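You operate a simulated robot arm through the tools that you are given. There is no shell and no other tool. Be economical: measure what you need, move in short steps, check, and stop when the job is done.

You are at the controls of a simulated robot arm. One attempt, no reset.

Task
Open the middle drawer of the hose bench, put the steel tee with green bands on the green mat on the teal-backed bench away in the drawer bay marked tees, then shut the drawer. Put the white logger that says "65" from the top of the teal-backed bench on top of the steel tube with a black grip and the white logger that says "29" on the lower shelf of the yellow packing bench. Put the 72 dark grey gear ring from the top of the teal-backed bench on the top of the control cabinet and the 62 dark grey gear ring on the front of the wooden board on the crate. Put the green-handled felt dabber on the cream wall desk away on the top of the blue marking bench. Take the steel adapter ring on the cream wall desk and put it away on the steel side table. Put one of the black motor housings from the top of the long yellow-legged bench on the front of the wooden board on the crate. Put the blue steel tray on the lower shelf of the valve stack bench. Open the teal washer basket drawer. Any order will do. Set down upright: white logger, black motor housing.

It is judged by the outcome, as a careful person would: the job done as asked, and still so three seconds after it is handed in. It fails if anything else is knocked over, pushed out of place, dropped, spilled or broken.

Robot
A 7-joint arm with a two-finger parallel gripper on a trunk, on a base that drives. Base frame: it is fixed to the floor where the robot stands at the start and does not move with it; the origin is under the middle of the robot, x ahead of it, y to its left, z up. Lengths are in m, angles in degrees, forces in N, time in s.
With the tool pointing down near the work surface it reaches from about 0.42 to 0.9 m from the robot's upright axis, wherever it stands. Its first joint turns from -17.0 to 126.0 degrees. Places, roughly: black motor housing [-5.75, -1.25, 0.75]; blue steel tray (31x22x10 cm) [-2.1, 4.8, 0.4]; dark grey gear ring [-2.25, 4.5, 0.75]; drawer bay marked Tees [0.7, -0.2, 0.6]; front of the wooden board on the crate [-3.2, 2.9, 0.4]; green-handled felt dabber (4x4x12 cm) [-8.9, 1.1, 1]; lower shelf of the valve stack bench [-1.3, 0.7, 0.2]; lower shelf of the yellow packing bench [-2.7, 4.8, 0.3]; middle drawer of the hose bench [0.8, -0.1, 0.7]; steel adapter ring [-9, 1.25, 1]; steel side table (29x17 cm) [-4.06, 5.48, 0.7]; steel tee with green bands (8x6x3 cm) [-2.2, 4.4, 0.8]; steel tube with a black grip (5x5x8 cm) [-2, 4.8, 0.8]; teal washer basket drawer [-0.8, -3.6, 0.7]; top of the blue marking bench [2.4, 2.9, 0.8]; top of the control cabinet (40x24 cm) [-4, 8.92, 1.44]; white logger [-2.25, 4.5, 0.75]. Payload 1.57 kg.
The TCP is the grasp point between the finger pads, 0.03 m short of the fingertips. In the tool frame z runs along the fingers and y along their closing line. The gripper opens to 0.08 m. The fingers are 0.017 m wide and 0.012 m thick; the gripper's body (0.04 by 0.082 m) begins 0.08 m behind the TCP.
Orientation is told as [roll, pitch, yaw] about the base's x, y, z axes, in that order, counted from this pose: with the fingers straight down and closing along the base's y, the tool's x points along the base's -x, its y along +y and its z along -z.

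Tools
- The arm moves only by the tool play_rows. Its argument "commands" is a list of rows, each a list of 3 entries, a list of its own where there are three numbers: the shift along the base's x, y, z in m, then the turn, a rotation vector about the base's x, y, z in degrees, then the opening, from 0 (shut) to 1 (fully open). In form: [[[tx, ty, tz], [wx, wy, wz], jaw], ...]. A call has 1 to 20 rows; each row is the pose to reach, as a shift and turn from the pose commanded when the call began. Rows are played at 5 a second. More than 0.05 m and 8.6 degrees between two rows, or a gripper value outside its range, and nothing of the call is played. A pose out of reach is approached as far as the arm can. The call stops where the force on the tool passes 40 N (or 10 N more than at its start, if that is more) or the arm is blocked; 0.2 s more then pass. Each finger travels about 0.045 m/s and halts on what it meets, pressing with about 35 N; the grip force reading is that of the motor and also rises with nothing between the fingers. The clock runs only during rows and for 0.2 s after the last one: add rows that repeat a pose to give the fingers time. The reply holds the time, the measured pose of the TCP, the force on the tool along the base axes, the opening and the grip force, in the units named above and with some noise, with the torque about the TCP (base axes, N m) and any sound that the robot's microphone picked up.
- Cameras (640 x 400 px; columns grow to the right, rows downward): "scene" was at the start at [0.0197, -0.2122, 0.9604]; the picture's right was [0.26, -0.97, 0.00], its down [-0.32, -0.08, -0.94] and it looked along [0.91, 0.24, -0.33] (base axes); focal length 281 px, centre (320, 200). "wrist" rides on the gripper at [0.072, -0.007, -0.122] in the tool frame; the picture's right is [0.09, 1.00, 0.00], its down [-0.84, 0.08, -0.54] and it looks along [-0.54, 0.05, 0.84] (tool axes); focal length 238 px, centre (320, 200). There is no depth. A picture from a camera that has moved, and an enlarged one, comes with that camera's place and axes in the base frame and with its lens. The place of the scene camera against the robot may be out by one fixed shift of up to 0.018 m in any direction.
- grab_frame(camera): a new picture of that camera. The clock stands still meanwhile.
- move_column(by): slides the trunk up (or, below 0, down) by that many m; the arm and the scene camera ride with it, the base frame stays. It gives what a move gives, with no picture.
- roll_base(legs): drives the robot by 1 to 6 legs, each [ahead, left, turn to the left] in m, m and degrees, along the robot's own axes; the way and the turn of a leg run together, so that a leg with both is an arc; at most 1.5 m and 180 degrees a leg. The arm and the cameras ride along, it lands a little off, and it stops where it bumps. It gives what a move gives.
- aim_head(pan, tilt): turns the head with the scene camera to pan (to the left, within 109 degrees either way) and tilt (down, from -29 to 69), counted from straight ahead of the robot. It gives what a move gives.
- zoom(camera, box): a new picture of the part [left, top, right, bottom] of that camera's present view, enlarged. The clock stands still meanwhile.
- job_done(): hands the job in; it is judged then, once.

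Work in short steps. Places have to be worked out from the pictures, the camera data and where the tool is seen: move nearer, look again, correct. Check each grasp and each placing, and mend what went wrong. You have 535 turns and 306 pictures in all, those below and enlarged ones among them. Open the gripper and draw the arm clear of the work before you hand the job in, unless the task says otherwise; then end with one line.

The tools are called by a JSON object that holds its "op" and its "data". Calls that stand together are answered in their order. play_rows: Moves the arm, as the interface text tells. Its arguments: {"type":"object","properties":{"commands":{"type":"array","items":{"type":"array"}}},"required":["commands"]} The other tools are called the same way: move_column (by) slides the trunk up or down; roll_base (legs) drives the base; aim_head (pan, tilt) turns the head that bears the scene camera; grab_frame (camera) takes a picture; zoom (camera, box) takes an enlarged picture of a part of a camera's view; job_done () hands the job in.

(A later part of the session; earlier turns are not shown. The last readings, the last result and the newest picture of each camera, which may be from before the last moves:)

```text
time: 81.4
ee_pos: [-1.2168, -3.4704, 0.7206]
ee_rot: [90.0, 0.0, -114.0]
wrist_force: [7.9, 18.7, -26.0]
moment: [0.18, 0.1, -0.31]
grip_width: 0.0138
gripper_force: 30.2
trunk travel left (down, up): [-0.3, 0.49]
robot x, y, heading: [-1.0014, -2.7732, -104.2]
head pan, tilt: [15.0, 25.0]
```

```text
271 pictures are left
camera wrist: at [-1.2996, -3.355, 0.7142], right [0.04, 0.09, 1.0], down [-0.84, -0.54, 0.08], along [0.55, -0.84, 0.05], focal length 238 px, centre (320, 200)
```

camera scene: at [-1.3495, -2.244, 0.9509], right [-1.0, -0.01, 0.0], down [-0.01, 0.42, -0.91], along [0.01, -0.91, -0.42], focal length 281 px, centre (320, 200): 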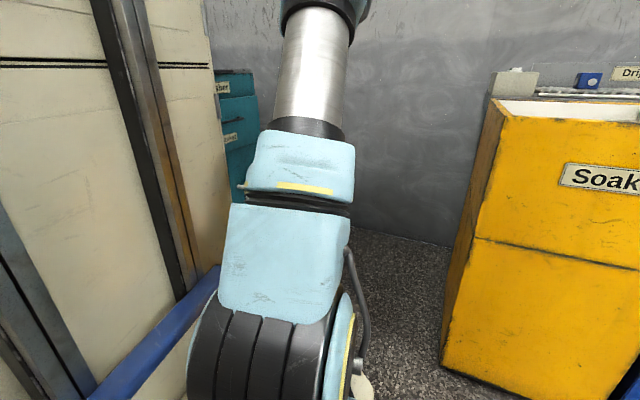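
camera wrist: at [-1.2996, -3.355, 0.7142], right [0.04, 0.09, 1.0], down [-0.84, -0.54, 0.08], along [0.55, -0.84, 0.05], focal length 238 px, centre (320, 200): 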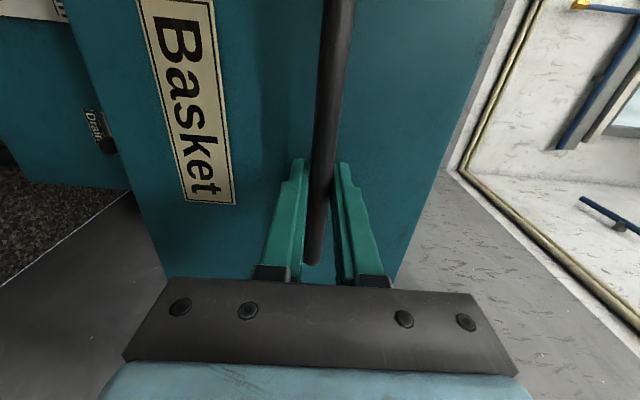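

It's out 30 cm. I'll try a few more centimetres to see whether it reaches its stop.

{"op": "play_rows", "data": {"commands": [[[-0.0228, 0.0102, 0], [0, 0, 0], 0], [[-0.0457, 0.0204, 0], [0, 0, 0], 0], [[-0.0685, 0.0305, 0], [0, 0, 0], 0]]}}

```text
time: 82.2
ee_pos: [-1.2861, -3.4375, 0.7198]
ee_rot: [90.1, -0.1, -114.0]
wrist_force: [7.0, 16.4, -24.9]
moment: [0.16, 0.12, -0.47]
grip_width: 0.014
gripper_force: 30.3
trunk travel left (down, up): [-0.3, 0.49]
robot x, y, heading: [-1.0053, -2.7734, -104.3]
head pan, tilt: [15.0, 25.0]
```

Opened ~37 cm; that is clearly open. I'll release, back off along the axis and raise.

{"op": "play_rows", "data": {"commands": [[[0, 0, 0], [0, 0, 0], 0.3], [[0, 0, 0], [0, 0, 0], 0.6], [[0, 0, 0], [0, 0, 0], 0.6], [[0, 0, 0], [0, 0, 0], 0.6], [[-0.0228, 0.0102, 0], [0, 0, 0], 0.6], [[-0.0457, 0.0204, 0], [0, 0, 0], 0.6], [[-0.06, 0.0268, 0], [0, 0, 0], 0.6]]}}

{"op": "grab_frame", "data": {"camera": "wrist"}}

```text
time: 83.8
ee_pos: [-1.3457, -3.412, 0.722]
ee_rot: [90.1, -0.1, -114.0]
wrist_force: [-0.4, 0.4, 0.9]
moment: [-0.02, -0.01, 0.01]
grip_width: 0.0481
gripper_force: 0.0
trunk travel left (down, up): [-0.3, 0.49]
robot x, y, heading: [-0.9994, -2.7761, -104.1]
head pan, tilt: [15.0, 25.0]
```

```text
270 pictures are left
camera wrist: at [-1.4283, -3.2966, 0.7148], right [0.04, 0.09, 1.0], down [-0.84, -0.54, 0.08], along [0.55, -0.83, 0.05], focal length 238 px, centre (320, 200)
```

wrist: 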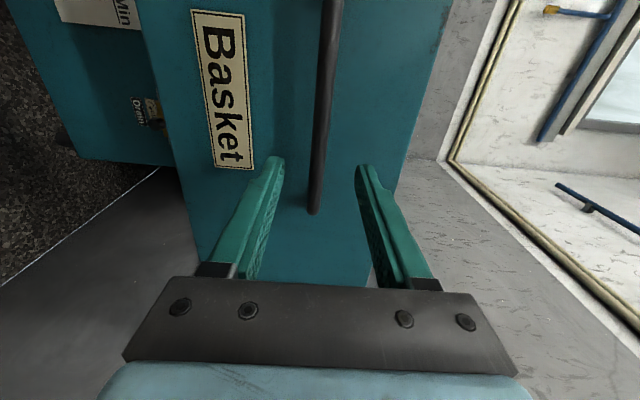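

Drawer is open and clear. I'll raise and swing the tool back to pointing down, then head for the motor housings.

{"op": "play_rows", "data": {"commands": [[[-0.01, 0.03, 0.03], [0, 0, 0], 0.6], [[-0.01, 0.05, 0.07], [2.7, 7.7, 0.7], 0.6], [[-0.01, 0.07, 0.11], [5.3, 15.5, 1.4], 0.6], [[-0.01, 0.09, 0.15], [8, 23.2, 2.1], 0.6], [[0, 0.1, 0.19], [10.7, 31, 2.8], 0.6], [[0.01, 0.11, 0.23], [13.3, 38.7, 3.5], 0.6], [[0.02, 0.12, 0.25], [16, 46.5, 4.3], 0.6], [[0.03, 0.12, 0.25], [18.6, 54.2, 5], 0.6], [[0.05, 0.12, 0.25], [21.3, 62, 5.7], 0.6], [[0.07, 0.12, 0.25], [24, 69.7, 6.4], 0.6], [[0.09, 0.12, 0.25], [26.6, 77.5, 7.1], 0.6], [[0.11, 0.12, 0.25], [29.3, 85.2, 7.8], 0.6]]}}

{"op": "aim_head", "data": {"pan": -95, "tilt": 20}}

{"op": "grab_frame", "data": {"camera": "scene"}}

```text
time: 86.4
ee_pos: [-1.235, -3.2908, 0.971]
ee_rot: [0.0, -0.1, -103.8]
wrist_force: [-0.1, 0.2, -0.3]
moment: [0.0, 0.0, -0.02]
grip_width: 0.048
gripper_force: 0.1
trunk travel left (down, up): [-0.3, 0.49]
robot x, y, heading: [-1.0082, -2.7748, -104.3]
head pan, tilt: [15.0, 25.0]
```

```text
time: 88.3
ee_pos: [-1.2352, -3.2925, 0.9706]
ee_rot: [0.1, 0.0, -103.8]
wrist_force: [-0.6, -0.4, 0.3]
moment: [-0.04, 0.03, 0.03]
grip_width: 0.0483
gripper_force: 0.1
trunk travel left (down, up): [-0.3, 0.49]
robot x, y, heading: [-1.0071, -2.7754, -104.3]
head pan, tilt: [-95.0, 20.0]
```

```text
269 pictures are left
camera scene: at [-1.2847, -2.6157, 0.9589], right [0.33, 0.94, 0.0], down [0.32, -0.11, -0.94], along [-0.89, 0.31, -0.34], focal length 281 px, centre (320, 200)
```

scene: 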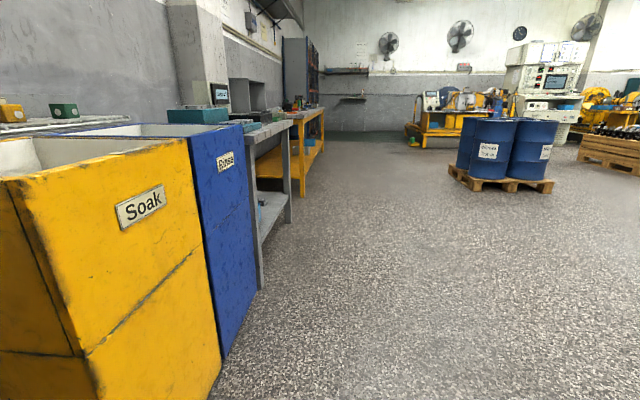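

The long yellow-legged bench is down this wall. I'll back off 25 cm, square to the wall (heading -114°) and strafe right along it about 3 m, then look.

{"op": "roll_base", "data": {"legs": [[-0.25, 0, 0], [0, 0, -10], [0, -1.5, 0], [0, -1.5, 0]]}}

{"op": "aim_head", "data": {"pan": -40, "tilt": 20}}

{"op": "grab_frame", "data": {"camera": "scene"}}

```text
time: 104.9
ee_pos: [-4.0001, -1.7768, 0.9707]
ee_rot: [0.1, -0.2, -113.1]
wrist_force: [-0.7, -0.2, -0.4]
moment: [-0.01, 0.01, 0.02]
grip_width: 0.0478
gripper_force: 0.0
trunk travel left (down, up): [-0.3, 0.49]
robot x, y, heading: [-3.6863, -1.3046, -113.6]
head pan, tilt: [-95.0, 20.0]
```

```text
time: 106.1
ee_pos: [-3.9992, -1.7764, 0.9701]
ee_rot: [0.1, -0.2, -113.1]
wrist_force: [-0.4, 0.1, -0.3]
moment: [-0.02, 0.01, 0.01]
grip_width: 0.048
gripper_force: 0.0
trunk travel left (down, up): [-0.3, 0.49]
robot x, y, heading: [-3.6865, -1.3031, -113.5]
head pan, tilt: [-40.0, 20.0]
```

```text
268 pictures are left
camera scene: at [-3.9407, -1.1867, 0.9589], right [-0.45, 0.9, 0.0], down [0.31, 0.15, -0.94], along [-0.84, -0.42, -0.34], focal length 281 px, centre (320, 200)
```

scene: 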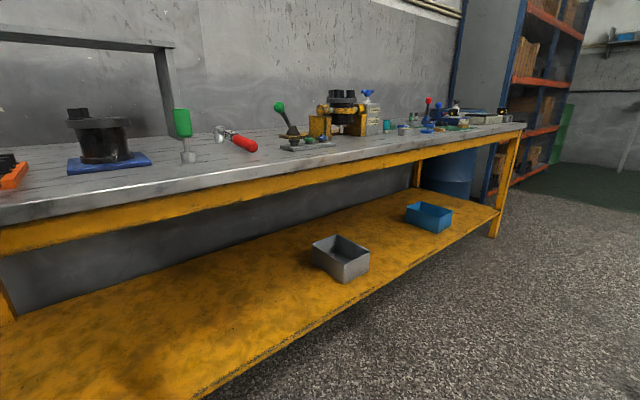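

I'll zoom in to identify the black motor housings on the bench.

{"op": "zoom", "data": {"camera": "scene", "box": [260, 70, 540, 180]}}

{"op": "roll_base", "data": {"legs": [[0, -1.4, 0]]}}

{"op": "grab_frame", "data": {"camera": "scene"}}

```text
2.29 times, centred on (400, 125) of scene
camera zoom: at [-3.9407, -1.1867, 0.9589], right [-0.45, 0.9, 0.0], down [0.31, 0.15, -0.94], along [-0.84, -0.42, -0.34], focal length 642 px, centre (137, 371)
```

zoom: 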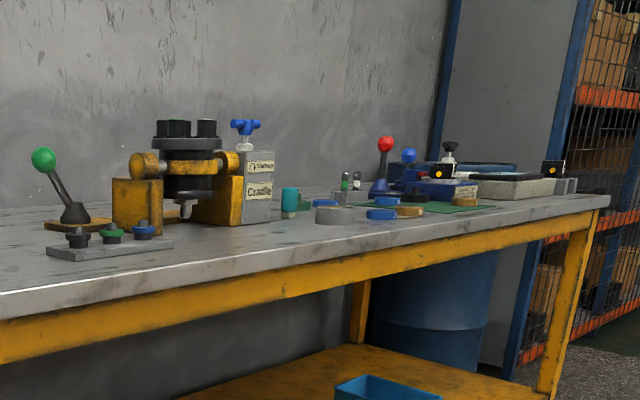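

```text
time: 113.1
ee_pos: [-5.2864, -1.2162, 0.9708]
ee_rot: [0.1, -0.1, -113.2]
wrist_force: [0.0, -0.8, -0.6]
moment: [0.02, 0.0, 0.01]
grip_width: 0.048
gripper_force: 0.0
trunk travel left (down, up): [-0.3, 0.49]
robot x, y, heading: [-4.9726, -0.7409, -113.8]
head pan, tilt: [-40.0, 20.0]
```

```text
266 pictures are left
camera scene: at [-5.2255, -0.6258, 0.9589], right [-0.44, 0.9, 0.0], down [0.31, 0.15, -0.94], along [-0.84, -0.42, -0.34], focal length 281 px, centre (320, 200)
```

scene: 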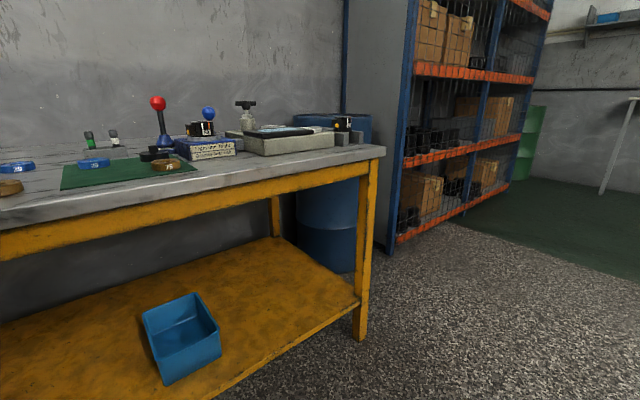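

The hinted location falls on the green mat area; I'll zoom there.

{"op": "zoom", "data": {"camera": "scene", "box": [0, 80, 380, 220]}}

{"op": "grab_frame", "data": {"camera": "wrist"}}

```text
1.68 times, centred on (190, 150) of scene
camera zoom: at [-5.2255, -0.6258, 0.9589], right [-0.44, 0.9, 0.0], down [0.31, 0.15, -0.94], along [-0.84, -0.42, -0.34], focal length 473 px, centre (539, 284)
```

zoom: 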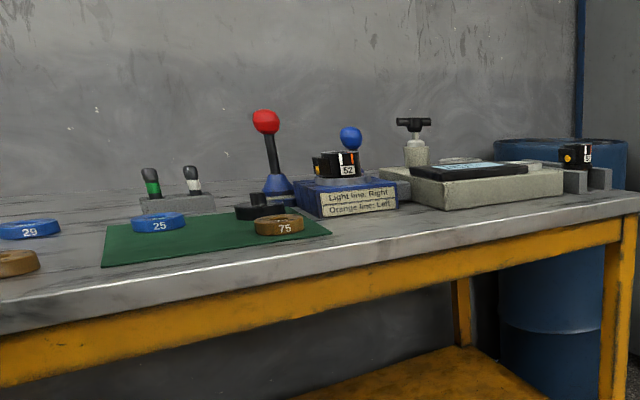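

```text
264 pictures are left
camera wrist: at [-5.2641, -1.1482, 1.0938], right [0.95, -0.31, 0.0], down [-0.26, -0.8, 0.54], along [-0.17, -0.52, -0.84], focal length 238 px, centre (320, 200)
```

wrist: 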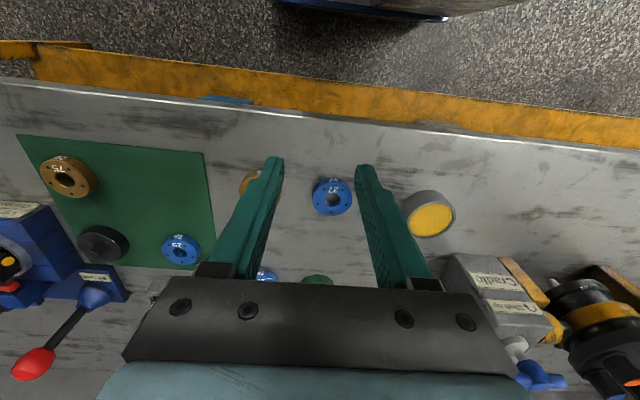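

A black round part sits on the green mat, and black boxes with "52" etc. behind. I'll strafe right 0.6 m for a closer view from above.

{"op": "roll_base", "data": {"legs": [[0, -0.6, 0]]}}

{"op": "aim_head", "data": {"pan": 0, "tilt": 25}}

{"op": "grab_frame", "data": {"camera": "wrist"}}

{"op": "grab_frame", "data": {"camera": "scene"}}

```text
time: 116.5
ee_pos: [-5.8397, -0.9716, 0.9716]
ee_rot: [0.1, -0.1, -113.6]
wrist_force: [0.2, 0.6, -0.1]
moment: [0.02, -0.01, 0.01]
grip_width: 0.048
gripper_force: 0.0
trunk travel left (down, up): [-0.3, 0.49]
robot x, y, heading: [-5.5242, -0.4982, -114.0]
head pan, tilt: [-40.0, 20.0]
```

```text
time: 117.6
ee_pos: [-5.8389, -0.9719, 0.9707]
ee_rot: [0.1, -0.1, -113.5]
wrist_force: [-0.2, 0.2, -0.3]
moment: [0.01, 0.0, 0.0]
grip_width: 0.0478
gripper_force: 0.0
trunk travel left (down, up): [-0.3, 0.49]
robot x, y, heading: [-5.5189, -0.4972, -114.0]
head pan, tilt: [0.0, 25.0]
```

```text
263 pictures are left
camera wrist: at [-5.8169, -0.904, 1.0938], right [0.95, -0.31, 0.0], down [-0.26, -0.8, 0.54], along [-0.17, -0.52, -0.84], focal length 238 px, centre (320, 200)
```

wrist: 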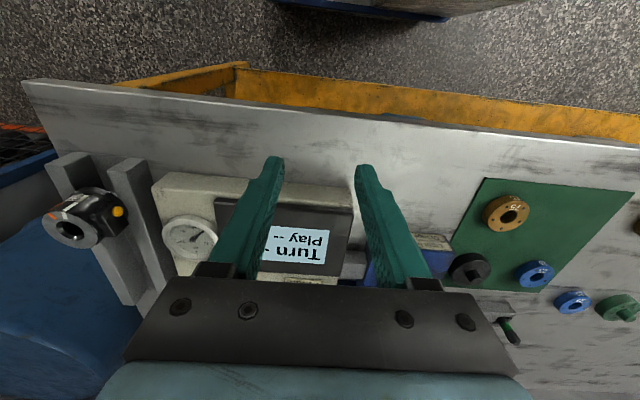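

```text
262 pictures are left
camera scene: at [-5.7295, -0.4251, 0.9509], right [-0.91, 0.41, 0.0], down [0.17, 0.39, -0.91], along [-0.37, -0.83, -0.42], focal length 281 px, centre (320, 200)
```

scene: 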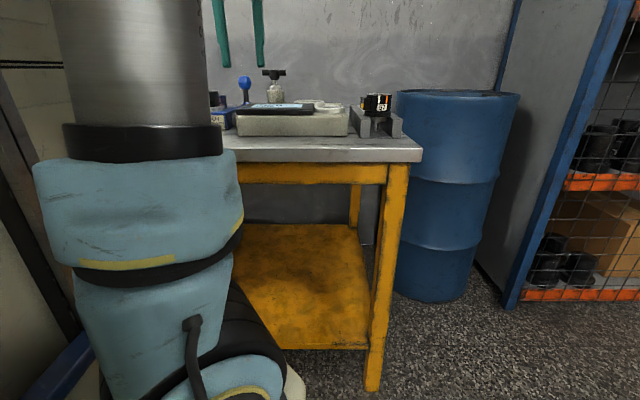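

I'll zoom in on the black boxed part on the V-blocks and the shelves to identify what a "motor housing" looks like.

{"op": "zoom", "data": {"camera": "scene", "box": [200, 60, 420, 170]}}

{"op": "zoom", "data": {"camera": "scene", "box": [520, 100, 640, 300]}}

{"op": "zoom", "data": {"camera": "wrist", "box": [20, 140, 220, 280]}}

```text
2.91 times, centred on (310, 115) of scene
camera zoom: at [-5.7295, -0.4251, 0.9509], right [-0.91, 0.41, 0.0], down [0.17, 0.39, -0.91], along [-0.37, -0.83, -0.42], focal length 818 px, centre (349, 447)
```

zoom: 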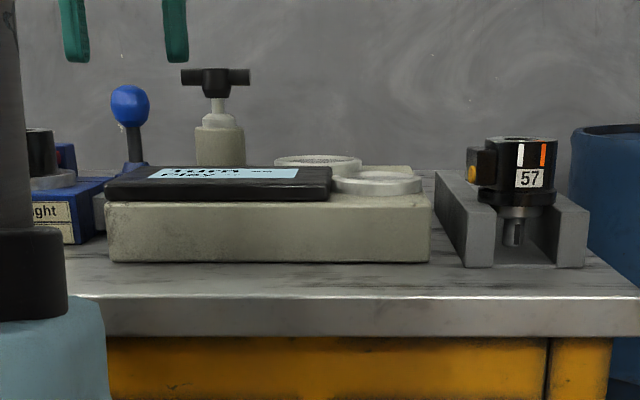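

```text
2.00 times, centred on (580, 200) of scene
camera zoom: at [-5.7295, -0.4251, 0.9509], right [-0.91, 0.41, 0.0], down [0.17, 0.39, -0.91], along [-0.37, -0.83, -0.42], focal length 562 px, centre (-200, 200)
```

zoom: 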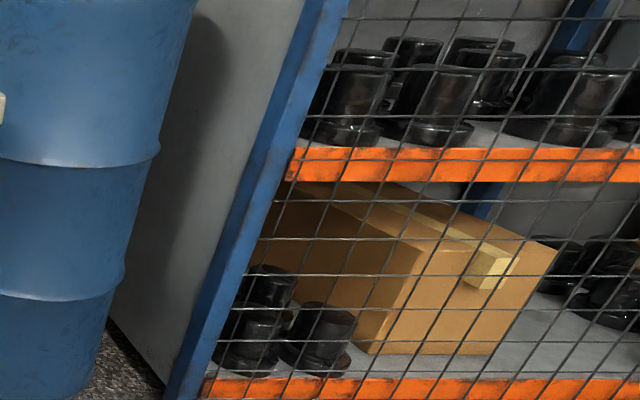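

```text
2.86 times, centred on (120, 210) of wrist
camera zoom: at [-5.8169, -0.904, 1.0938], right [0.95, -0.31, 0.0], down [-0.26, -0.8, 0.54], along [-0.17, -0.52, -0.84], focal length 681 px, centre (891, 171)
```

zoom: 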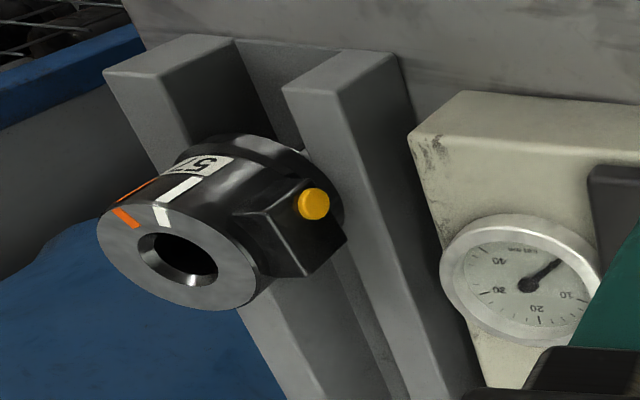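

The "57" item is a labelled drive with a shaft in a holder. I should inspect the rest of the bench; strafing left 2.3 m.

{"op": "roll_base", "data": {"legs": [[0, 1.3, 0], [-0.15, 1.2, 0]]}}

{"op": "grab_frame", "data": {"camera": "scene"}}

{"op": "grab_frame", "data": {"camera": "wrist"}}

```text
time: 129.8
ee_pos: [-3.4802, -1.8292, 0.9717]
ee_rot: [0.1, -0.1, -112.5]
wrist_force: [0.3, -0.1, 0.3]
moment: [-0.04, -0.02, -0.02]
grip_width: 0.048
gripper_force: 0.0
trunk travel left (down, up): [-0.3, 0.49]
robot x, y, heading: [-3.1757, -1.3551, -112.9]
head pan, tilt: [0.0, 25.0]
```

```text
258 pictures are left
camera scene: at [-3.3811, -1.2812, 0.9509], right [-0.92, 0.39, 0.0], down [0.16, 0.39, -0.91], along [-0.35, -0.84, -0.42], focal length 281 px, centre (320, 200)
```

scene: 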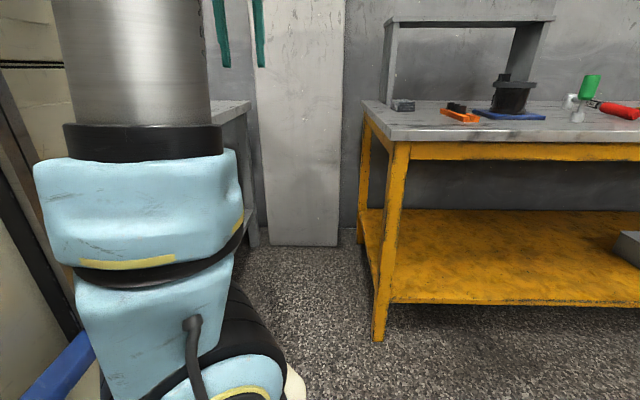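

```text
257 pictures are left
camera wrist: at [-3.459, -1.7616, 1.0938], right [0.96, -0.29, 0.0], down [-0.25, -0.8, 0.54], along [-0.16, -0.52, -0.84], focal length 238 px, centre (320, 200)
```

wrist: 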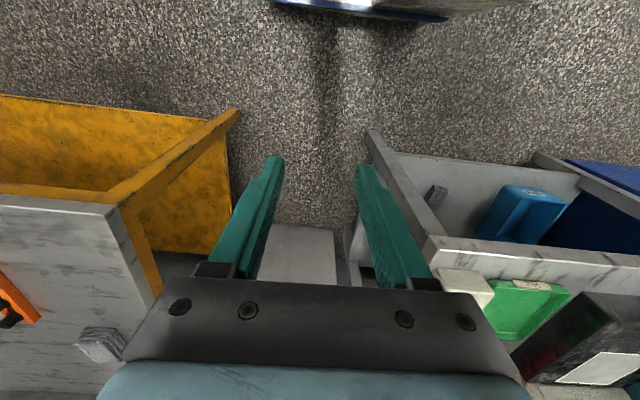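

{"op": "zoom", "data": {"camera": "scene", "box": [380, 50, 640, 150]}}

{"op": "roll_base", "data": {"legs": [[0.1, -1.0, 0]]}}

{"op": "grab_frame", "data": {"camera": "scene"}}

{"op": "grab_frame", "data": {"camera": "wrist"}}

```text
2.46 times, centred on (510, 100) of scene
camera zoom: at [-3.3811, -1.2812, 0.9509], right [-0.92, 0.39, 0.0], down [0.16, 0.39, -0.91], along [-0.35, -0.84, -0.42], focal length 692 px, centre (-148, 446)
```

zoom: 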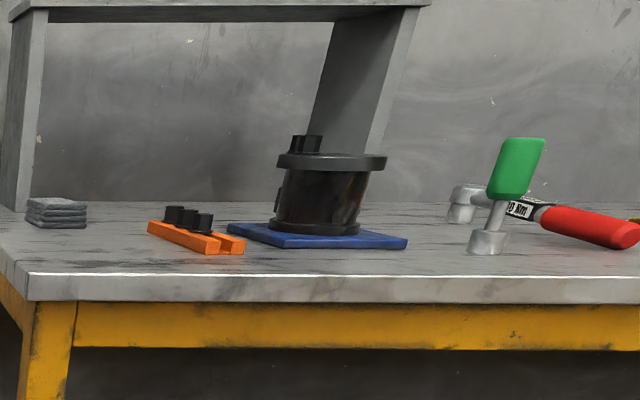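

```text
time: 135.0
ee_pos: [-4.436, -1.5434, 0.9715]
ee_rot: [0.1, -0.1, -112.1]
wrist_force: [-0.6, -0.4, -0.1]
moment: [-0.03, 0.02, -0.01]
grip_width: 0.0479
gripper_force: 0.1
trunk travel left (down, up): [-0.3, 0.49]
robot x, y, heading: [-4.1347, -1.0634, -112.6]
head pan, tilt: [0.0, 25.0]
```

```text
255 pictures are left
camera scene: at [-4.3398, -0.993, 0.9509], right [-0.92, 0.38, 0.0], down [0.16, 0.39, -0.91], along [-0.35, -0.84, -0.42], focal length 281 px, centre (320, 200)
```

scene: 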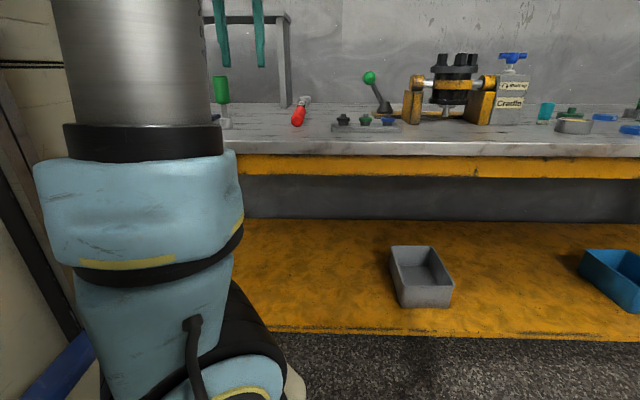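

```text
254 pictures are left
camera wrist: at [-4.415, -1.4738, 1.0938], right [0.96, -0.29, 0.0], down [-0.24, -0.8, 0.54], along [-0.16, -0.52, -0.84], focal length 238 px, centre (320, 200)
```

wrist: 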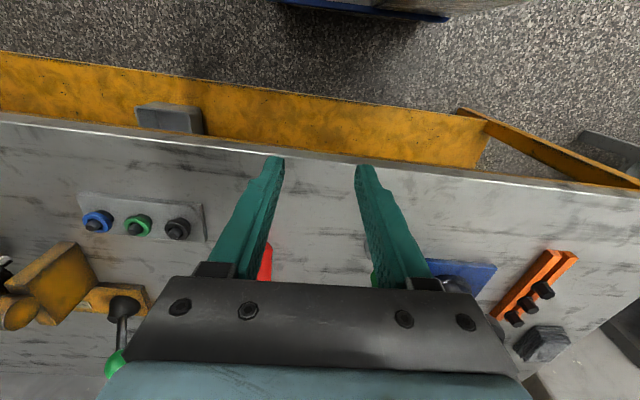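

The big black bodies are ~20 cm wide, too big to grip; the "52" and "57" black bodies (~6–7 cm) match the housing and the hinted location (52 is near [-5.8, -1.27]). I'll drive back there for a close look.

{"op": "roll_base", "data": {"legs": [[0.1, -1.488, -1.4]]}}

{"op": "play_rows", "data": {"commands": [[[0.0, 0.0, 0.04], [0, 0, 0], 1], [[0.01, 0.03, 0.08], [0, 0, 0], 1], [[0.02, 0.06, 0.1], [0, 0, 0], 1]]}}

{"op": "grab_frame", "data": {"camera": "wrist"}}

{"op": "grab_frame", "data": {"camera": "scene"}}

```text
time: 142.4
ee_pos: [-5.8584, -1.0353, 0.9715]
ee_rot: [0.1, -0.2, -113.8]
wrist_force: [0.3, -0.2, 0.9]
moment: [0.0, 0.01, -0.02]
grip_width: 0.0477
gripper_force: 0.1
trunk travel left (down, up): [-0.3, 0.49]
robot x, y, heading: [-5.5386, -0.5676, -114.2]
head pan, tilt: [0.0, 25.0]
```

```text
refused: row 2 steps farther than a row can; nothing moved
```

```text
253 pictures are left
camera wrist: at [-5.8357, -0.9672, 1.0938], right [0.95, -0.32, 0.0], down [-0.27, -0.8, 0.54], along [-0.17, -0.52, -0.84], focal length 238 px, centre (320, 200)
```

wrist: 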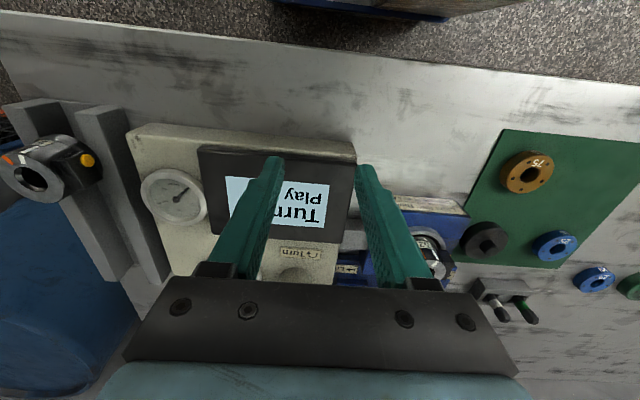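

```text
252 pictures are left
camera scene: at [-5.7457, -0.4887, 0.9509], right [-0.91, 0.41, 0.0], down [0.17, 0.39, -0.91], along [-0.37, -0.83, -0.42], focal length 281 px, centre (320, 200)
```

scene: 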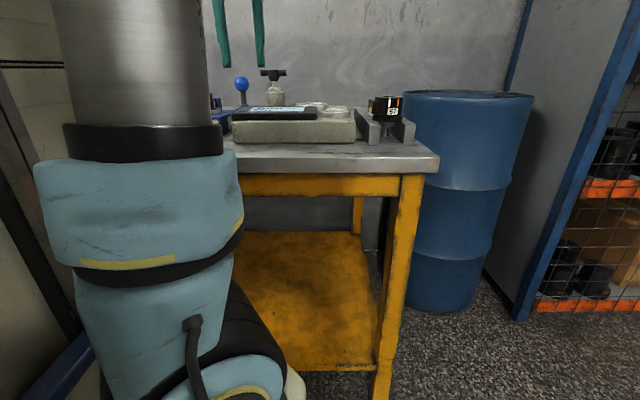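

I'll shift the hand left and back a bit for a clear view of the "52" body in its blue fixture.

{"op": "play_rows", "data": {"commands": [[[0.035, 0.006, 0.02], [0, 0, 0], 1], [[0.07, 0.012, 0.04], [0, 0, 0], 1], [[0.105, 0.018, 0.06], [0, 0, 0], 1], [[0.142, 0.024, 0.07], [0, 0, 0], 1]]}}

{"op": "zoom", "data": {"camera": "wrist", "box": [160, 120, 480, 300]}}

```text
time: 143.4
ee_pos: [-5.7168, -1.011, 1.042]
ee_rot: [0.1, 0.0, -113.9]
wrist_force: [-0.1, -0.6, -1.2]
moment: [0.0, 0.0, -0.01]
grip_width: 0.0802
gripper_force: 0.0
trunk travel left (down, up): [-0.3, 0.49]
robot x, y, heading: [-5.542, -0.5682, -114.3]
head pan, tilt: [0.0, 25.0]
```

```text
2.00 times, centred on (320, 210) of wrist
camera zoom: at [-5.6933, -0.9431, 1.1653], right [0.95, -0.32, 0.0], down [-0.27, -0.8, 0.54], along [-0.17, -0.51, -0.84], focal length 477 px, centre (320, 180)
```

zoom: 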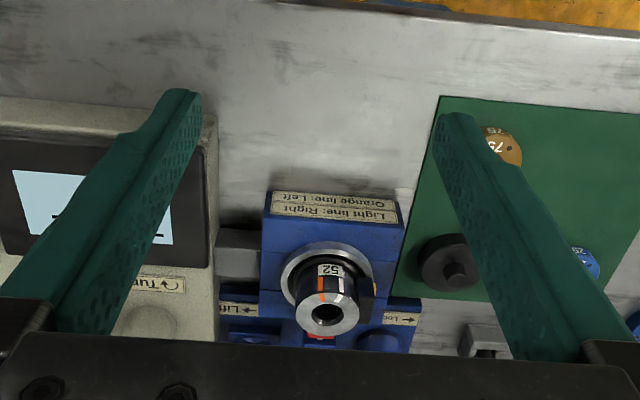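

There are two identical black bodies: 52 clamped in a fixture and 57 free on a two-rail stand. 57 is the easier one; I'll strafe right 0.38 m and look at it closely.

{"op": "roll_base", "data": {"legs": [[0, -0.38, 0]]}}

{"op": "grab_frame", "data": {"camera": "wrist"}}

{"op": "aim_head", "data": {"pan": -5, "tilt": 15}}

{"op": "zoom", "data": {"camera": "scene", "box": [160, 60, 480, 260]}}

```text
time: 145.9
ee_pos: [-6.0698, -0.8513, 1.0427]
ee_rot: [0.1, -0.2, -113.9]
wrist_force: [0.2, -0.3, 0.0]
moment: [-0.02, -0.03, 0.0]
grip_width: 0.08
gripper_force: 0.0
trunk travel left (down, up): [-0.3, 0.49]
robot x, y, heading: [-5.8931, -0.4078, -114.4]
head pan, tilt: [0.0, 25.0]
```

```text
250 pictures are left
camera wrist: at [-6.0466, -0.7839, 1.1651], right [0.95, -0.32, 0.0], down [-0.27, -0.8, 0.54], along [-0.17, -0.51, -0.84], focal length 238 px, centre (320, 200)
```

wrist: 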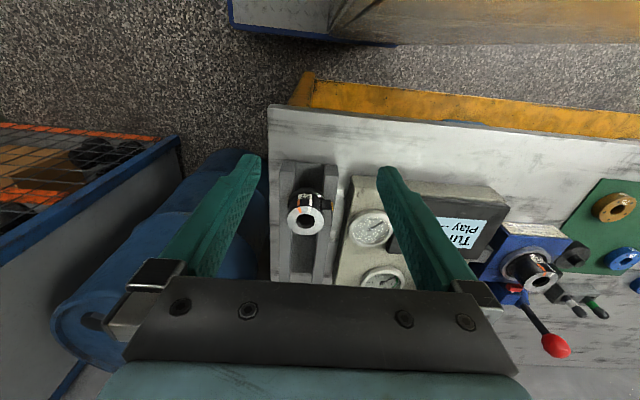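

```text
time: 146.6
ee_pos: [-6.07, -0.8528, 1.0435]
ee_rot: [0.1, -0.1, -113.9]
wrist_force: [-0.1, 0.0, 1.0]
moment: [-0.01, -0.01, -0.01]
grip_width: 0.0799
gripper_force: 0.2
trunk travel left (down, up): [-0.3, 0.49]
robot x, y, heading: [-5.8898, -0.4038, -114.4]
head pan, tilt: [-5.0, 15.0]
```

```text
2.00 times, centred on (320, 160) of scene
camera zoom: at [-6.1058, -0.3268, 0.967], right [-0.87, 0.49, 0.0], down [0.13, 0.23, -0.97], along [-0.47, -0.84, -0.26], focal length 562 px, centre (320, 280)
```

zoom: 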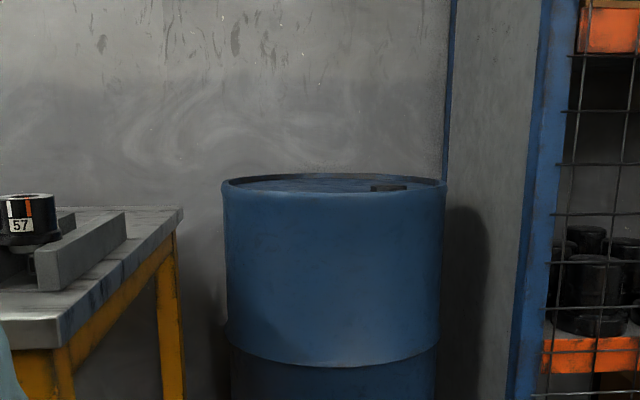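

{"op": "zoom", "data": {"camera": "wrist", "box": [250, 150, 410, 280]}}

{"op": "zoom", "data": {"camera": "scene", "box": [120, 100, 280, 260]}}

```text
3.08 times, centred on (330, 215) of wrist
camera zoom: at [-6.0466, -0.7839, 1.1651], right [0.95, -0.32, 0.0], down [-0.27, -0.8, 0.54], along [-0.17, -0.51, -0.84], focal length 733 px, centre (289, 154)
```

zoom: 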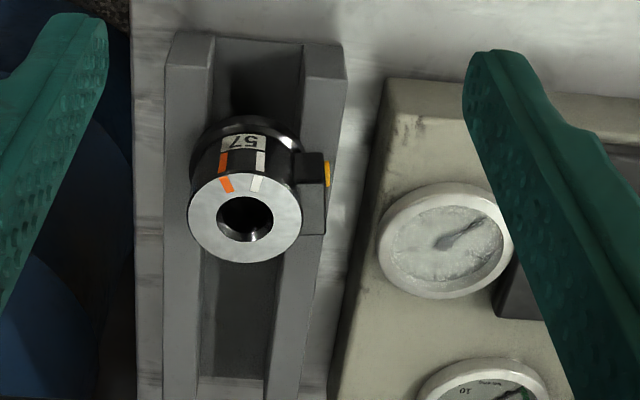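

```text
2.50 times, centred on (200, 180) of scene
camera zoom: at [-6.1058, -0.3268, 0.967], right [-0.87, 0.49, 0.0], down [0.13, 0.23, -0.97], along [-0.47, -0.84, -0.26], focal length 703 px, centre (620, 250)
```

zoom: 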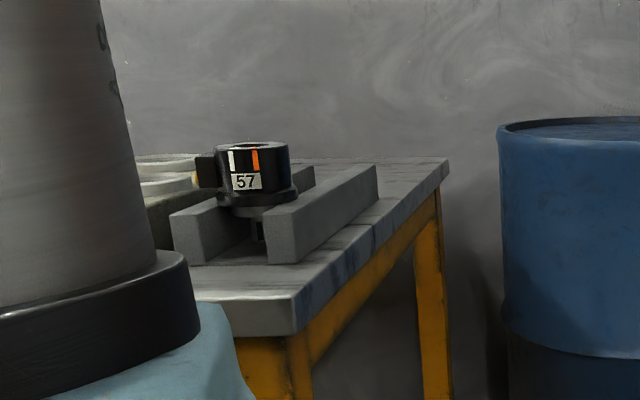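

Body 57 measures ~55 mm across; its top centre triangulates to [-6.133, -0.979, 0.89]. I'll rotate the gripper 90° (closing along the rails, clear of the side box) and hover above it.

{"op": "play_rows", "data": {"commands": [[[-0.006, -0.012, 0], [0, 0, 8.2], 1], [[-0.012, -0.023, 0], [0, 0, 16.4], 1], [[-0.018, -0.035, 0], [0, 0, 24.5], 1], [[-0.023, -0.046, 0], [0, 0, 32.7], 1], [[-0.029, -0.058, 0], [0, 0, 40.9], 1], [[-0.035, -0.07, 0], [0, 0, 49], 1], [[-0.04, -0.08, 0], [0, 0, 57.3], 1], [[-0.046, -0.092, 0], [0, 0, 65.5], 1], [[-0.052, -0.104, 0], [0, 0, 73.6], 1], [[-0.058, -0.115, 0], [0, 0, 81.8], 1], [[-0.063, -0.127, -0.03], [0, 0, 90], 1]]}}

{"op": "grab_frame", "data": {"camera": "wrist"}}

```text
time: 149.0
ee_pos: [-6.1318, -0.98, 1.0122]
ee_rot: [0.0, 0.0, -23.8]
wrist_force: [0.7, 0.2, 0.7]
moment: [-0.01, -0.01, 0.0]
grip_width: 0.0799
gripper_force: 0.1
trunk travel left (down, up): [-0.3, 0.49]
robot x, y, heading: [-5.8918, -0.4088, -114.3]
head pan, tilt: [-5.0, 15.0]
```

```text
246 pictures are left
camera wrist: at [-6.2004, -0.9564, 1.1346], right [0.32, 0.95, 0.0], down [0.8, -0.27, 0.54], along [0.52, -0.17, -0.84], focal length 238 px, centre (320, 200)
```

wrist: 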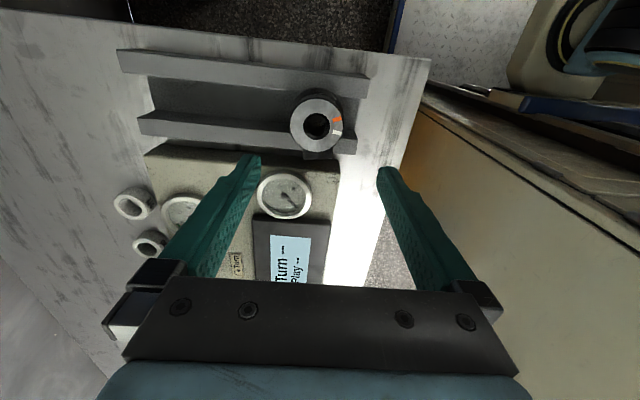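

The housing lies right below the TCP. I'll descend to z≈0.875 and close.

{"op": "play_rows", "data": {"commands": [[[-0.004, 0, -0.045], [0, 0, 0], 1], [[-0.004, 0.0, -0.09], [0, 0, 0], 1], [[-0.004, 0.0, -0.137], [0, 0, 0], 1]]}}

{"op": "grab_frame", "data": {"camera": "wrist"}}

```text
time: 149.8
ee_pos: [-6.1363, -0.9799, 0.8758]
ee_rot: [-0.1, -0.1, -24.0]
wrist_force: [0.1, -0.6, 0.1]
moment: [-0.01, 0.0, -0.02]
grip_width: 0.0801
gripper_force: 0.1
trunk travel left (down, up): [-0.3, 0.49]
robot x, y, heading: [-5.8912, -0.404, -114.1]
head pan, tilt: [-5.0, 15.0]
```

```text
245 pictures are left
camera wrist: at [-6.2052, -0.9569, 0.9977], right [0.32, 0.95, 0.0], down [0.8, -0.27, 0.54], along [0.51, -0.17, -0.84], focal length 238 px, centre (320, 200)
```

wrist: 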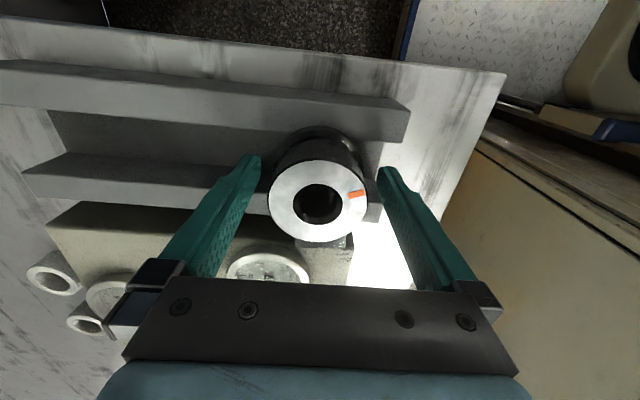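

The housing is centred between the fingers. I'll go 10 mm lower and close.

{"op": "play_rows", "data": {"commands": [[[0, 0, -0.01], [0, 0, 0], 1], [[0, 0, -0.01], [0, 0, 0], 0], [[0, 0, -0.01], [0, 0, 0], 0], [[0, 0, -0.01], [0, 0, 0], 0], [[0, 0, -0.01], [0, 0, 0], 0], [[0, 0, -0.01], [0, 0, 0], 0]]}}

{"op": "grab_frame", "data": {"camera": "wrist"}}

```text
time: 151.2
ee_pos: [-6.136, -0.9791, 0.8647]
ee_rot: [0.1, 0.0, -24.0]
wrist_force: [-1.7, -1.4, 0.7]
moment: [-0.19, -0.07, -0.06]
grip_width: 0.0611
gripper_force: 34.7
trunk travel left (down, up): [-0.3, 0.49]
robot x, y, heading: [-5.8947, -0.4072, -114.3]
head pan, tilt: [-5.0, 15.0]
```

```text
244 pictures are left
camera wrist: at [-6.2052, -0.9568, 0.9882], right [0.32, 0.95, 0.0], down [0.8, -0.27, 0.54], along [0.51, -0.17, -0.84], focal length 238 px, centre (320, 200)
```

wrist: 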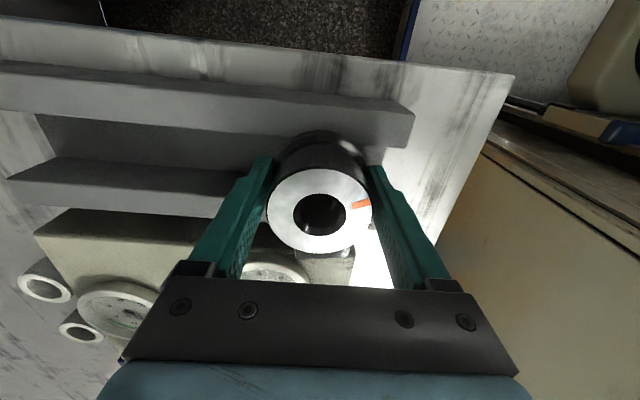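

Gripped at 61 mm. I'll lift gently 12 cm and check it comes free.

{"op": "play_rows", "data": {"commands": [[[0, 0, 0.015], [0, 0, 0], 0], [[0, 0, 0.04], [0, 0, 0], 0], [[0, 0, 0.08], [0, 0, 0], 0], [[0, 0, 0.12], [0, 0, 0], 0]]}}

{"op": "grab_frame", "data": {"camera": "wrist"}}

{"op": "grab_frame", "data": {"camera": "scene"}}

```text
time: 152.2
ee_pos: [-6.1371, -0.9787, 0.9848]
ee_rot: [0.0, -0.1, -24.0]
wrist_force: [0.1, -0.9, -6.4]
moment: [0.0, -0.05, -0.03]
grip_width: 0.0608
gripper_force: 34.4
trunk travel left (down, up): [-0.3, 0.49]
robot x, y, heading: [-5.8946, -0.4065, -114.4]
head pan, tilt: [-5.0, 15.0]
```

```text
243 pictures are left
camera wrist: at [-6.2053, -0.9561, 1.1079], right [0.32, 0.95, 0.0], down [0.8, -0.27, 0.54], along [0.52, -0.17, -0.84], focal length 238 px, centre (320, 200)
```

wrist: 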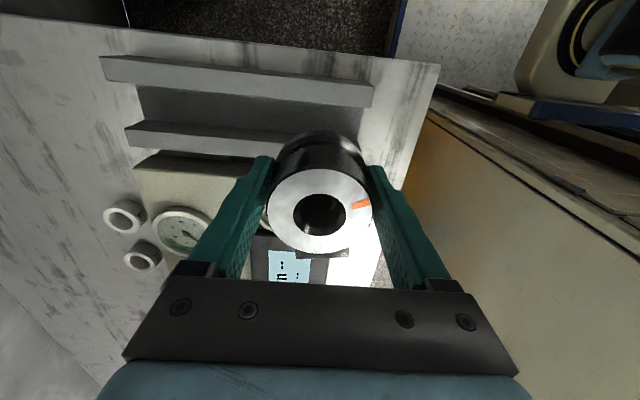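

```text
242 pictures are left
camera scene: at [-6.1059, -0.3269, 0.967], right [-0.87, 0.49, 0.0], down [0.13, 0.23, -0.97], along [-0.47, -0.84, -0.26], focal length 281 px, centre (320, 200)
```

scene: 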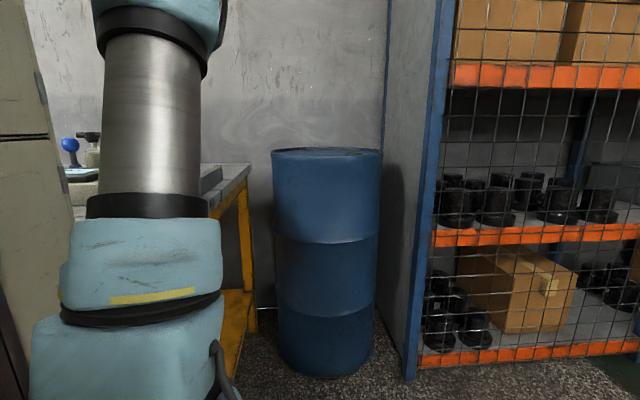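

It lifted free (~0.65 kg). I'll back off 0.6 m from the bench, turn right to survey the way to the crate, and look at the held housing.

{"op": "roll_base", "data": {"legs": [[-0.6, 0, 0], [0, 0, -120]]}}

{"op": "aim_head", "data": {"pan": -10, "tilt": 15}}

{"op": "grab_frame", "data": {"camera": "scene"}}

{"op": "aim_head", "data": {"pan": -85, "tilt": 15}}

{"op": "grab_frame", "data": {"camera": "scene"}}

```text
time: 160.6
ee_pos: [-6.01, 0.6466, 0.985]
ee_rot: [0.1, -0.2, -144.8]
wrist_force: [0.0, -0.5, -6.2]
moment: [0.05, -0.03, -0.01]
grip_width: 0.0611
gripper_force: 34.9
trunk travel left (down, up): [-0.3, 0.49]
robot x, y, heading: [-5.6429, 0.1429, 124.8]
head pan, tilt: [-5.0, 15.0]
```

```text
time: 161.3
ee_pos: [-6.0095, 0.6465, 0.9852]
ee_rot: [0.2, -0.2, -144.8]
wrist_force: [0.4, 0.4, -5.1]
moment: [0.0, 0.01, 0.0]
grip_width: 0.0608
gripper_force: 35.0
trunk travel left (down, up): [-0.3, 0.49]
robot x, y, heading: [-5.6431, 0.1436, 124.8]
head pan, tilt: [-10.0, 15.0]
```

```text
241 pictures are left
camera scene: at [-5.4383, 0.2879, 0.9671], right [0.91, 0.42, 0.0], down [0.11, -0.23, -0.97], along [-0.41, 0.88, -0.26], focal length 281 px, centre (320, 200)
```

scene: 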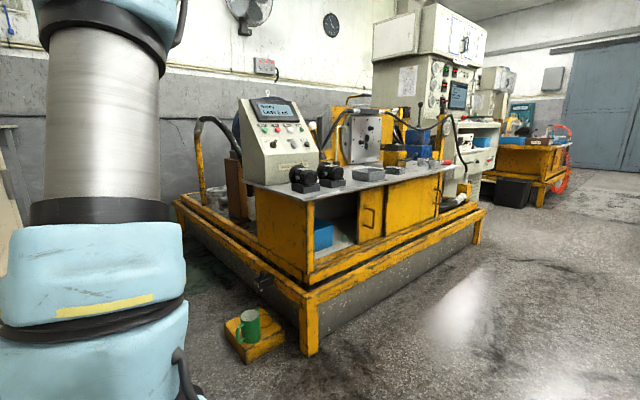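

```text
time: 162.7
ee_pos: [-6.0089, 0.647, 0.9849]
ee_rot: [0.2, -0.1, -144.8]
wrist_force: [-0.4, 0.3, -5.3]
moment: [0.02, -0.03, 0.02]
grip_width: 0.0608
gripper_force: 35.4
trunk travel left (down, up): [-0.3, 0.49]
robot x, y, heading: [-5.641, 0.1426, 125.0]
head pan, tilt: [-85.0, 15.0]
```

```text
240 pictures are left
camera scene: at [-5.3274, 0.263, 0.9671], right [0.64, -0.77, 0.0], down [-0.2, -0.17, -0.97], along [0.74, 0.62, -0.26], focal length 281 px, centre (320, 200)
```

scene: 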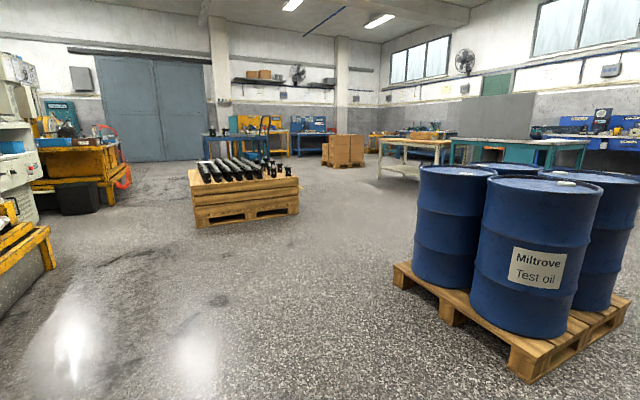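

The crate with a rack of black parts is at centre-left of this view; I'll zoom in on it.

{"op": "zoom", "data": {"camera": "scene", "box": [170, 130, 330, 240]}}

{"op": "zoom", "data": {"camera": "scene", "box": [200, 80, 640, 180]}}

```text
3.64 times, centred on (250, 185) of scene
camera zoom: at [-5.3274, 0.263, 0.9671], right [0.64, -0.77, 0.0], down [-0.2, -0.17, -0.97], along [0.74, 0.62, -0.26], focal length 1022 px, centre (574, 254)
```

zoom: 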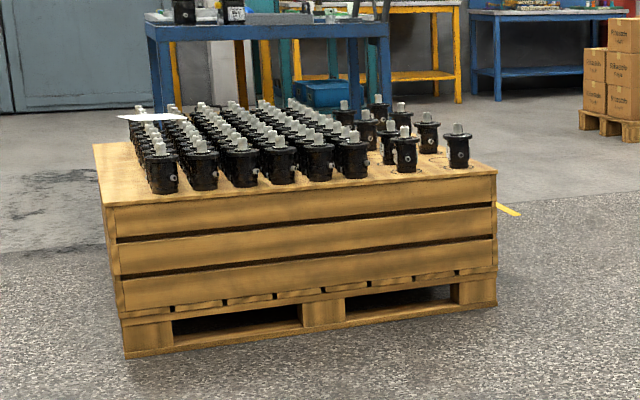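

```text
1.45 times, centred on (420, 130) of scene
camera zoom: at [-5.3274, 0.263, 0.9671], right [0.64, -0.77, 0.0], down [-0.2, -0.17, -0.97], along [0.74, 0.62, -0.26], focal length 409 px, centre (174, 302)
```

zoom: 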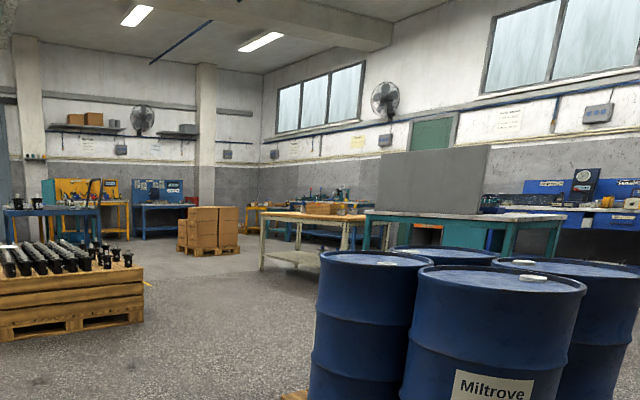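

The crate's board carries many small black motors standing on it. I'll inspect the underside of the housing I hold by moving it into the scene camera's view.

{"op": "play_rows", "data": {"commands": [[[0.04, 0.028, 0.02], [0, 0, 0], 0], [[0.08, 0.056, 0.05], [0, 0, 0], 0], [[0.115, 0.08, 0.09], [0, 0, 0], 0], [[0.139, 0.098, 0.13], [0, 0, 0], 0]]}}

{"op": "aim_head", "data": {"pan": 0, "tilt": 5}}

{"op": "grab_frame", "data": {"camera": "scene"}}

```text
refused: row 1 steps farther than a row can; nothing moved
```

```text
time: 164.3
ee_pos: [-6.0095, 0.646, 0.9845]
ee_rot: [0.1, 0.0, -144.8]
wrist_force: [0.3, 0.6, -6.4]
moment: [0.04, 0.0, -0.03]
grip_width: 0.0603
gripper_force: 35.0
trunk travel left (down, up): [-0.3, 0.49]
robot x, y, heading: [-5.6427, 0.1451, 125.2]
head pan, tilt: [0.0, 5.0]
```

```text
237 pictures are left
camera scene: at [-5.4514, 0.2786, 0.9833], right [0.82, 0.57, 0.0], down [0.05, -0.07, -1.0], along [-0.57, 0.82, -0.09], focal length 281 px, centre (320, 200)
```

scene: 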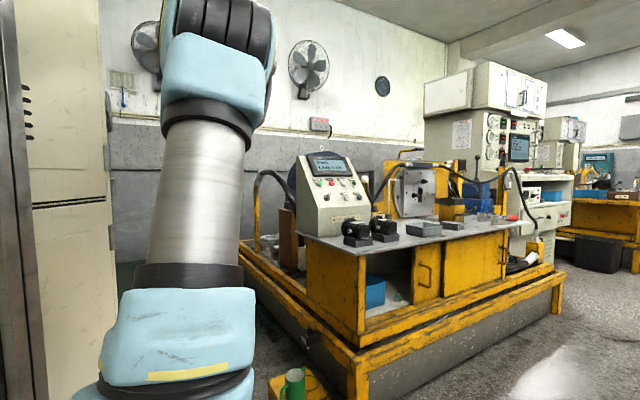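

{"op": "play_rows", "data": {"commands": [[[0.03, 0.021, 0.02], [0, 0, 0], 0], [[0.06, 0.042, 0.04], [0, 0, 0], 0], [[0.09, 0.063, 0.06], [0, 0, 0], 0], [[0.115, 0.08, 0.09], [0, 0, 0], 0], [[0.139, 0.098, 0.12], [0, 0, 0], 0]]}}

{"op": "aim_head", "data": {"pan": 15, "tilt": 5}}

{"op": "grab_frame", "data": {"camera": "scene"}}

```text
time: 165.5
ee_pos: [-5.8755, 0.7196, 1.0661]
ee_rot: [0.3, 0.2, -144.6]
wrist_force: [-0.8, 0.7, -5.9]
moment: [0.0, 0.02, 0.0]
grip_width: 0.0608
gripper_force: 34.5
out of reach, approached as far as the arm can: row 4, 5
trunk travel left (down, up): [-0.3, 0.49]
robot x, y, heading: [-5.6457, 0.1464, 124.9]
head pan, tilt: [0.0, 5.0]
```

```text
time: 166.3
ee_pos: [-5.8754, 0.7199, 1.0662]
ee_rot: [0.3, 0.4, -144.8]
wrist_force: [-0.1, 0.1, -5.2]
moment: [0.02, 0.0, 0.01]
grip_width: 0.0608
gripper_force: 34.8
trunk travel left (down, up): [-0.3, 0.49]
robot x, y, heading: [-5.6458, 0.143, 124.7]
head pan, tilt: [15.0, 5.0]
```

```text
236 pictures are left
camera scene: at [-5.4691, 0.2625, 0.9833], right [0.65, 0.76, 0.0], down [0.07, -0.06, -1.0], along [-0.76, 0.64, -0.09], focal length 281 px, centre (320, 200)
```

scene: 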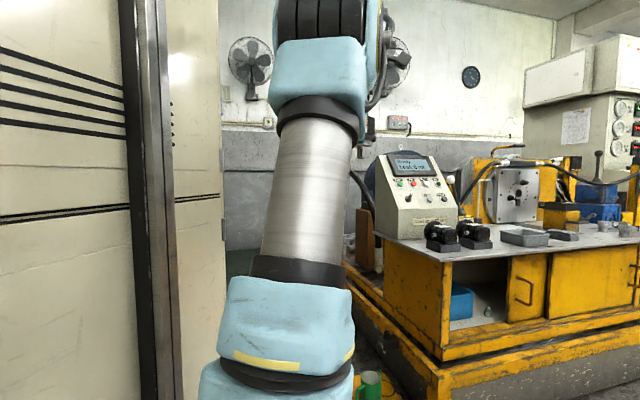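

{"op": "play_rows", "data": {"commands": [[[-0.015, 0.04, -0.02], [0, 0, 0], 0], [[-0.03, 0.08, -0.04], [0, 0, 0], 0], [[-0.045, 0.12, -0.06], [0, 0, 0], 0], [[-0.06, 0.16, -0.08], [0, 0, 0], 0]]}}

{"op": "aim_head", "data": {"pan": 5, "tilt": 10}}

{"op": "grab_frame", "data": {"camera": "scene"}}

```text
time: 167.3
ee_pos: [-5.9254, 0.8459, 0.9871]
ee_rot: [0.1, 0.0, -144.7]
wrist_force: [-0.6, -0.4, -6.0]
moment: [0.02, -0.01, 0.01]
grip_width: 0.0605
gripper_force: 35.2
out of reach, approached as far as the arm can: row 3, 4
trunk travel left (down, up): [-0.3, 0.49]
robot x, y, heading: [-5.6444, 0.1417, 124.6]
head pan, tilt: [15.0, 5.0]
```

```text
time: 168.0
ee_pos: [-5.9248, 0.8452, 0.9866]
ee_rot: [0.0, -0.1, -144.8]
wrist_force: [0.7, 0.0, -6.1]
moment: [0.01, -0.01, 0.0]
grip_width: 0.0608
gripper_force: 35.2
trunk travel left (down, up): [-0.3, 0.49]
robot x, y, heading: [-5.6408, 0.1419, 124.7]
head pan, tilt: [5.0, 10.0]
```

```text
235 pictures are left
camera scene: at [-5.4586, 0.2746, 0.9752], right [0.77, 0.64, 0.0], down [0.11, -0.13, -0.98], along [-0.63, 0.76, -0.17], focal length 281 px, centre (320, 200)
```

scene: 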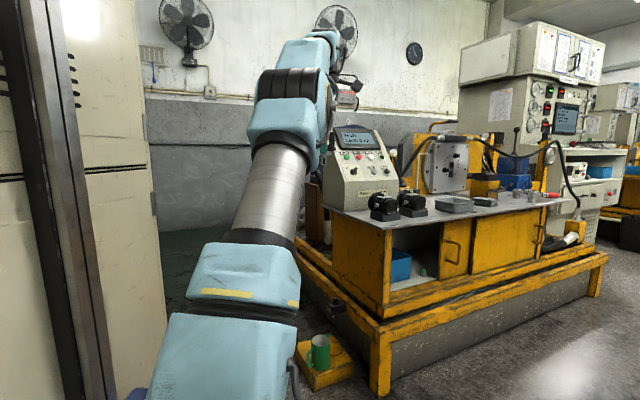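

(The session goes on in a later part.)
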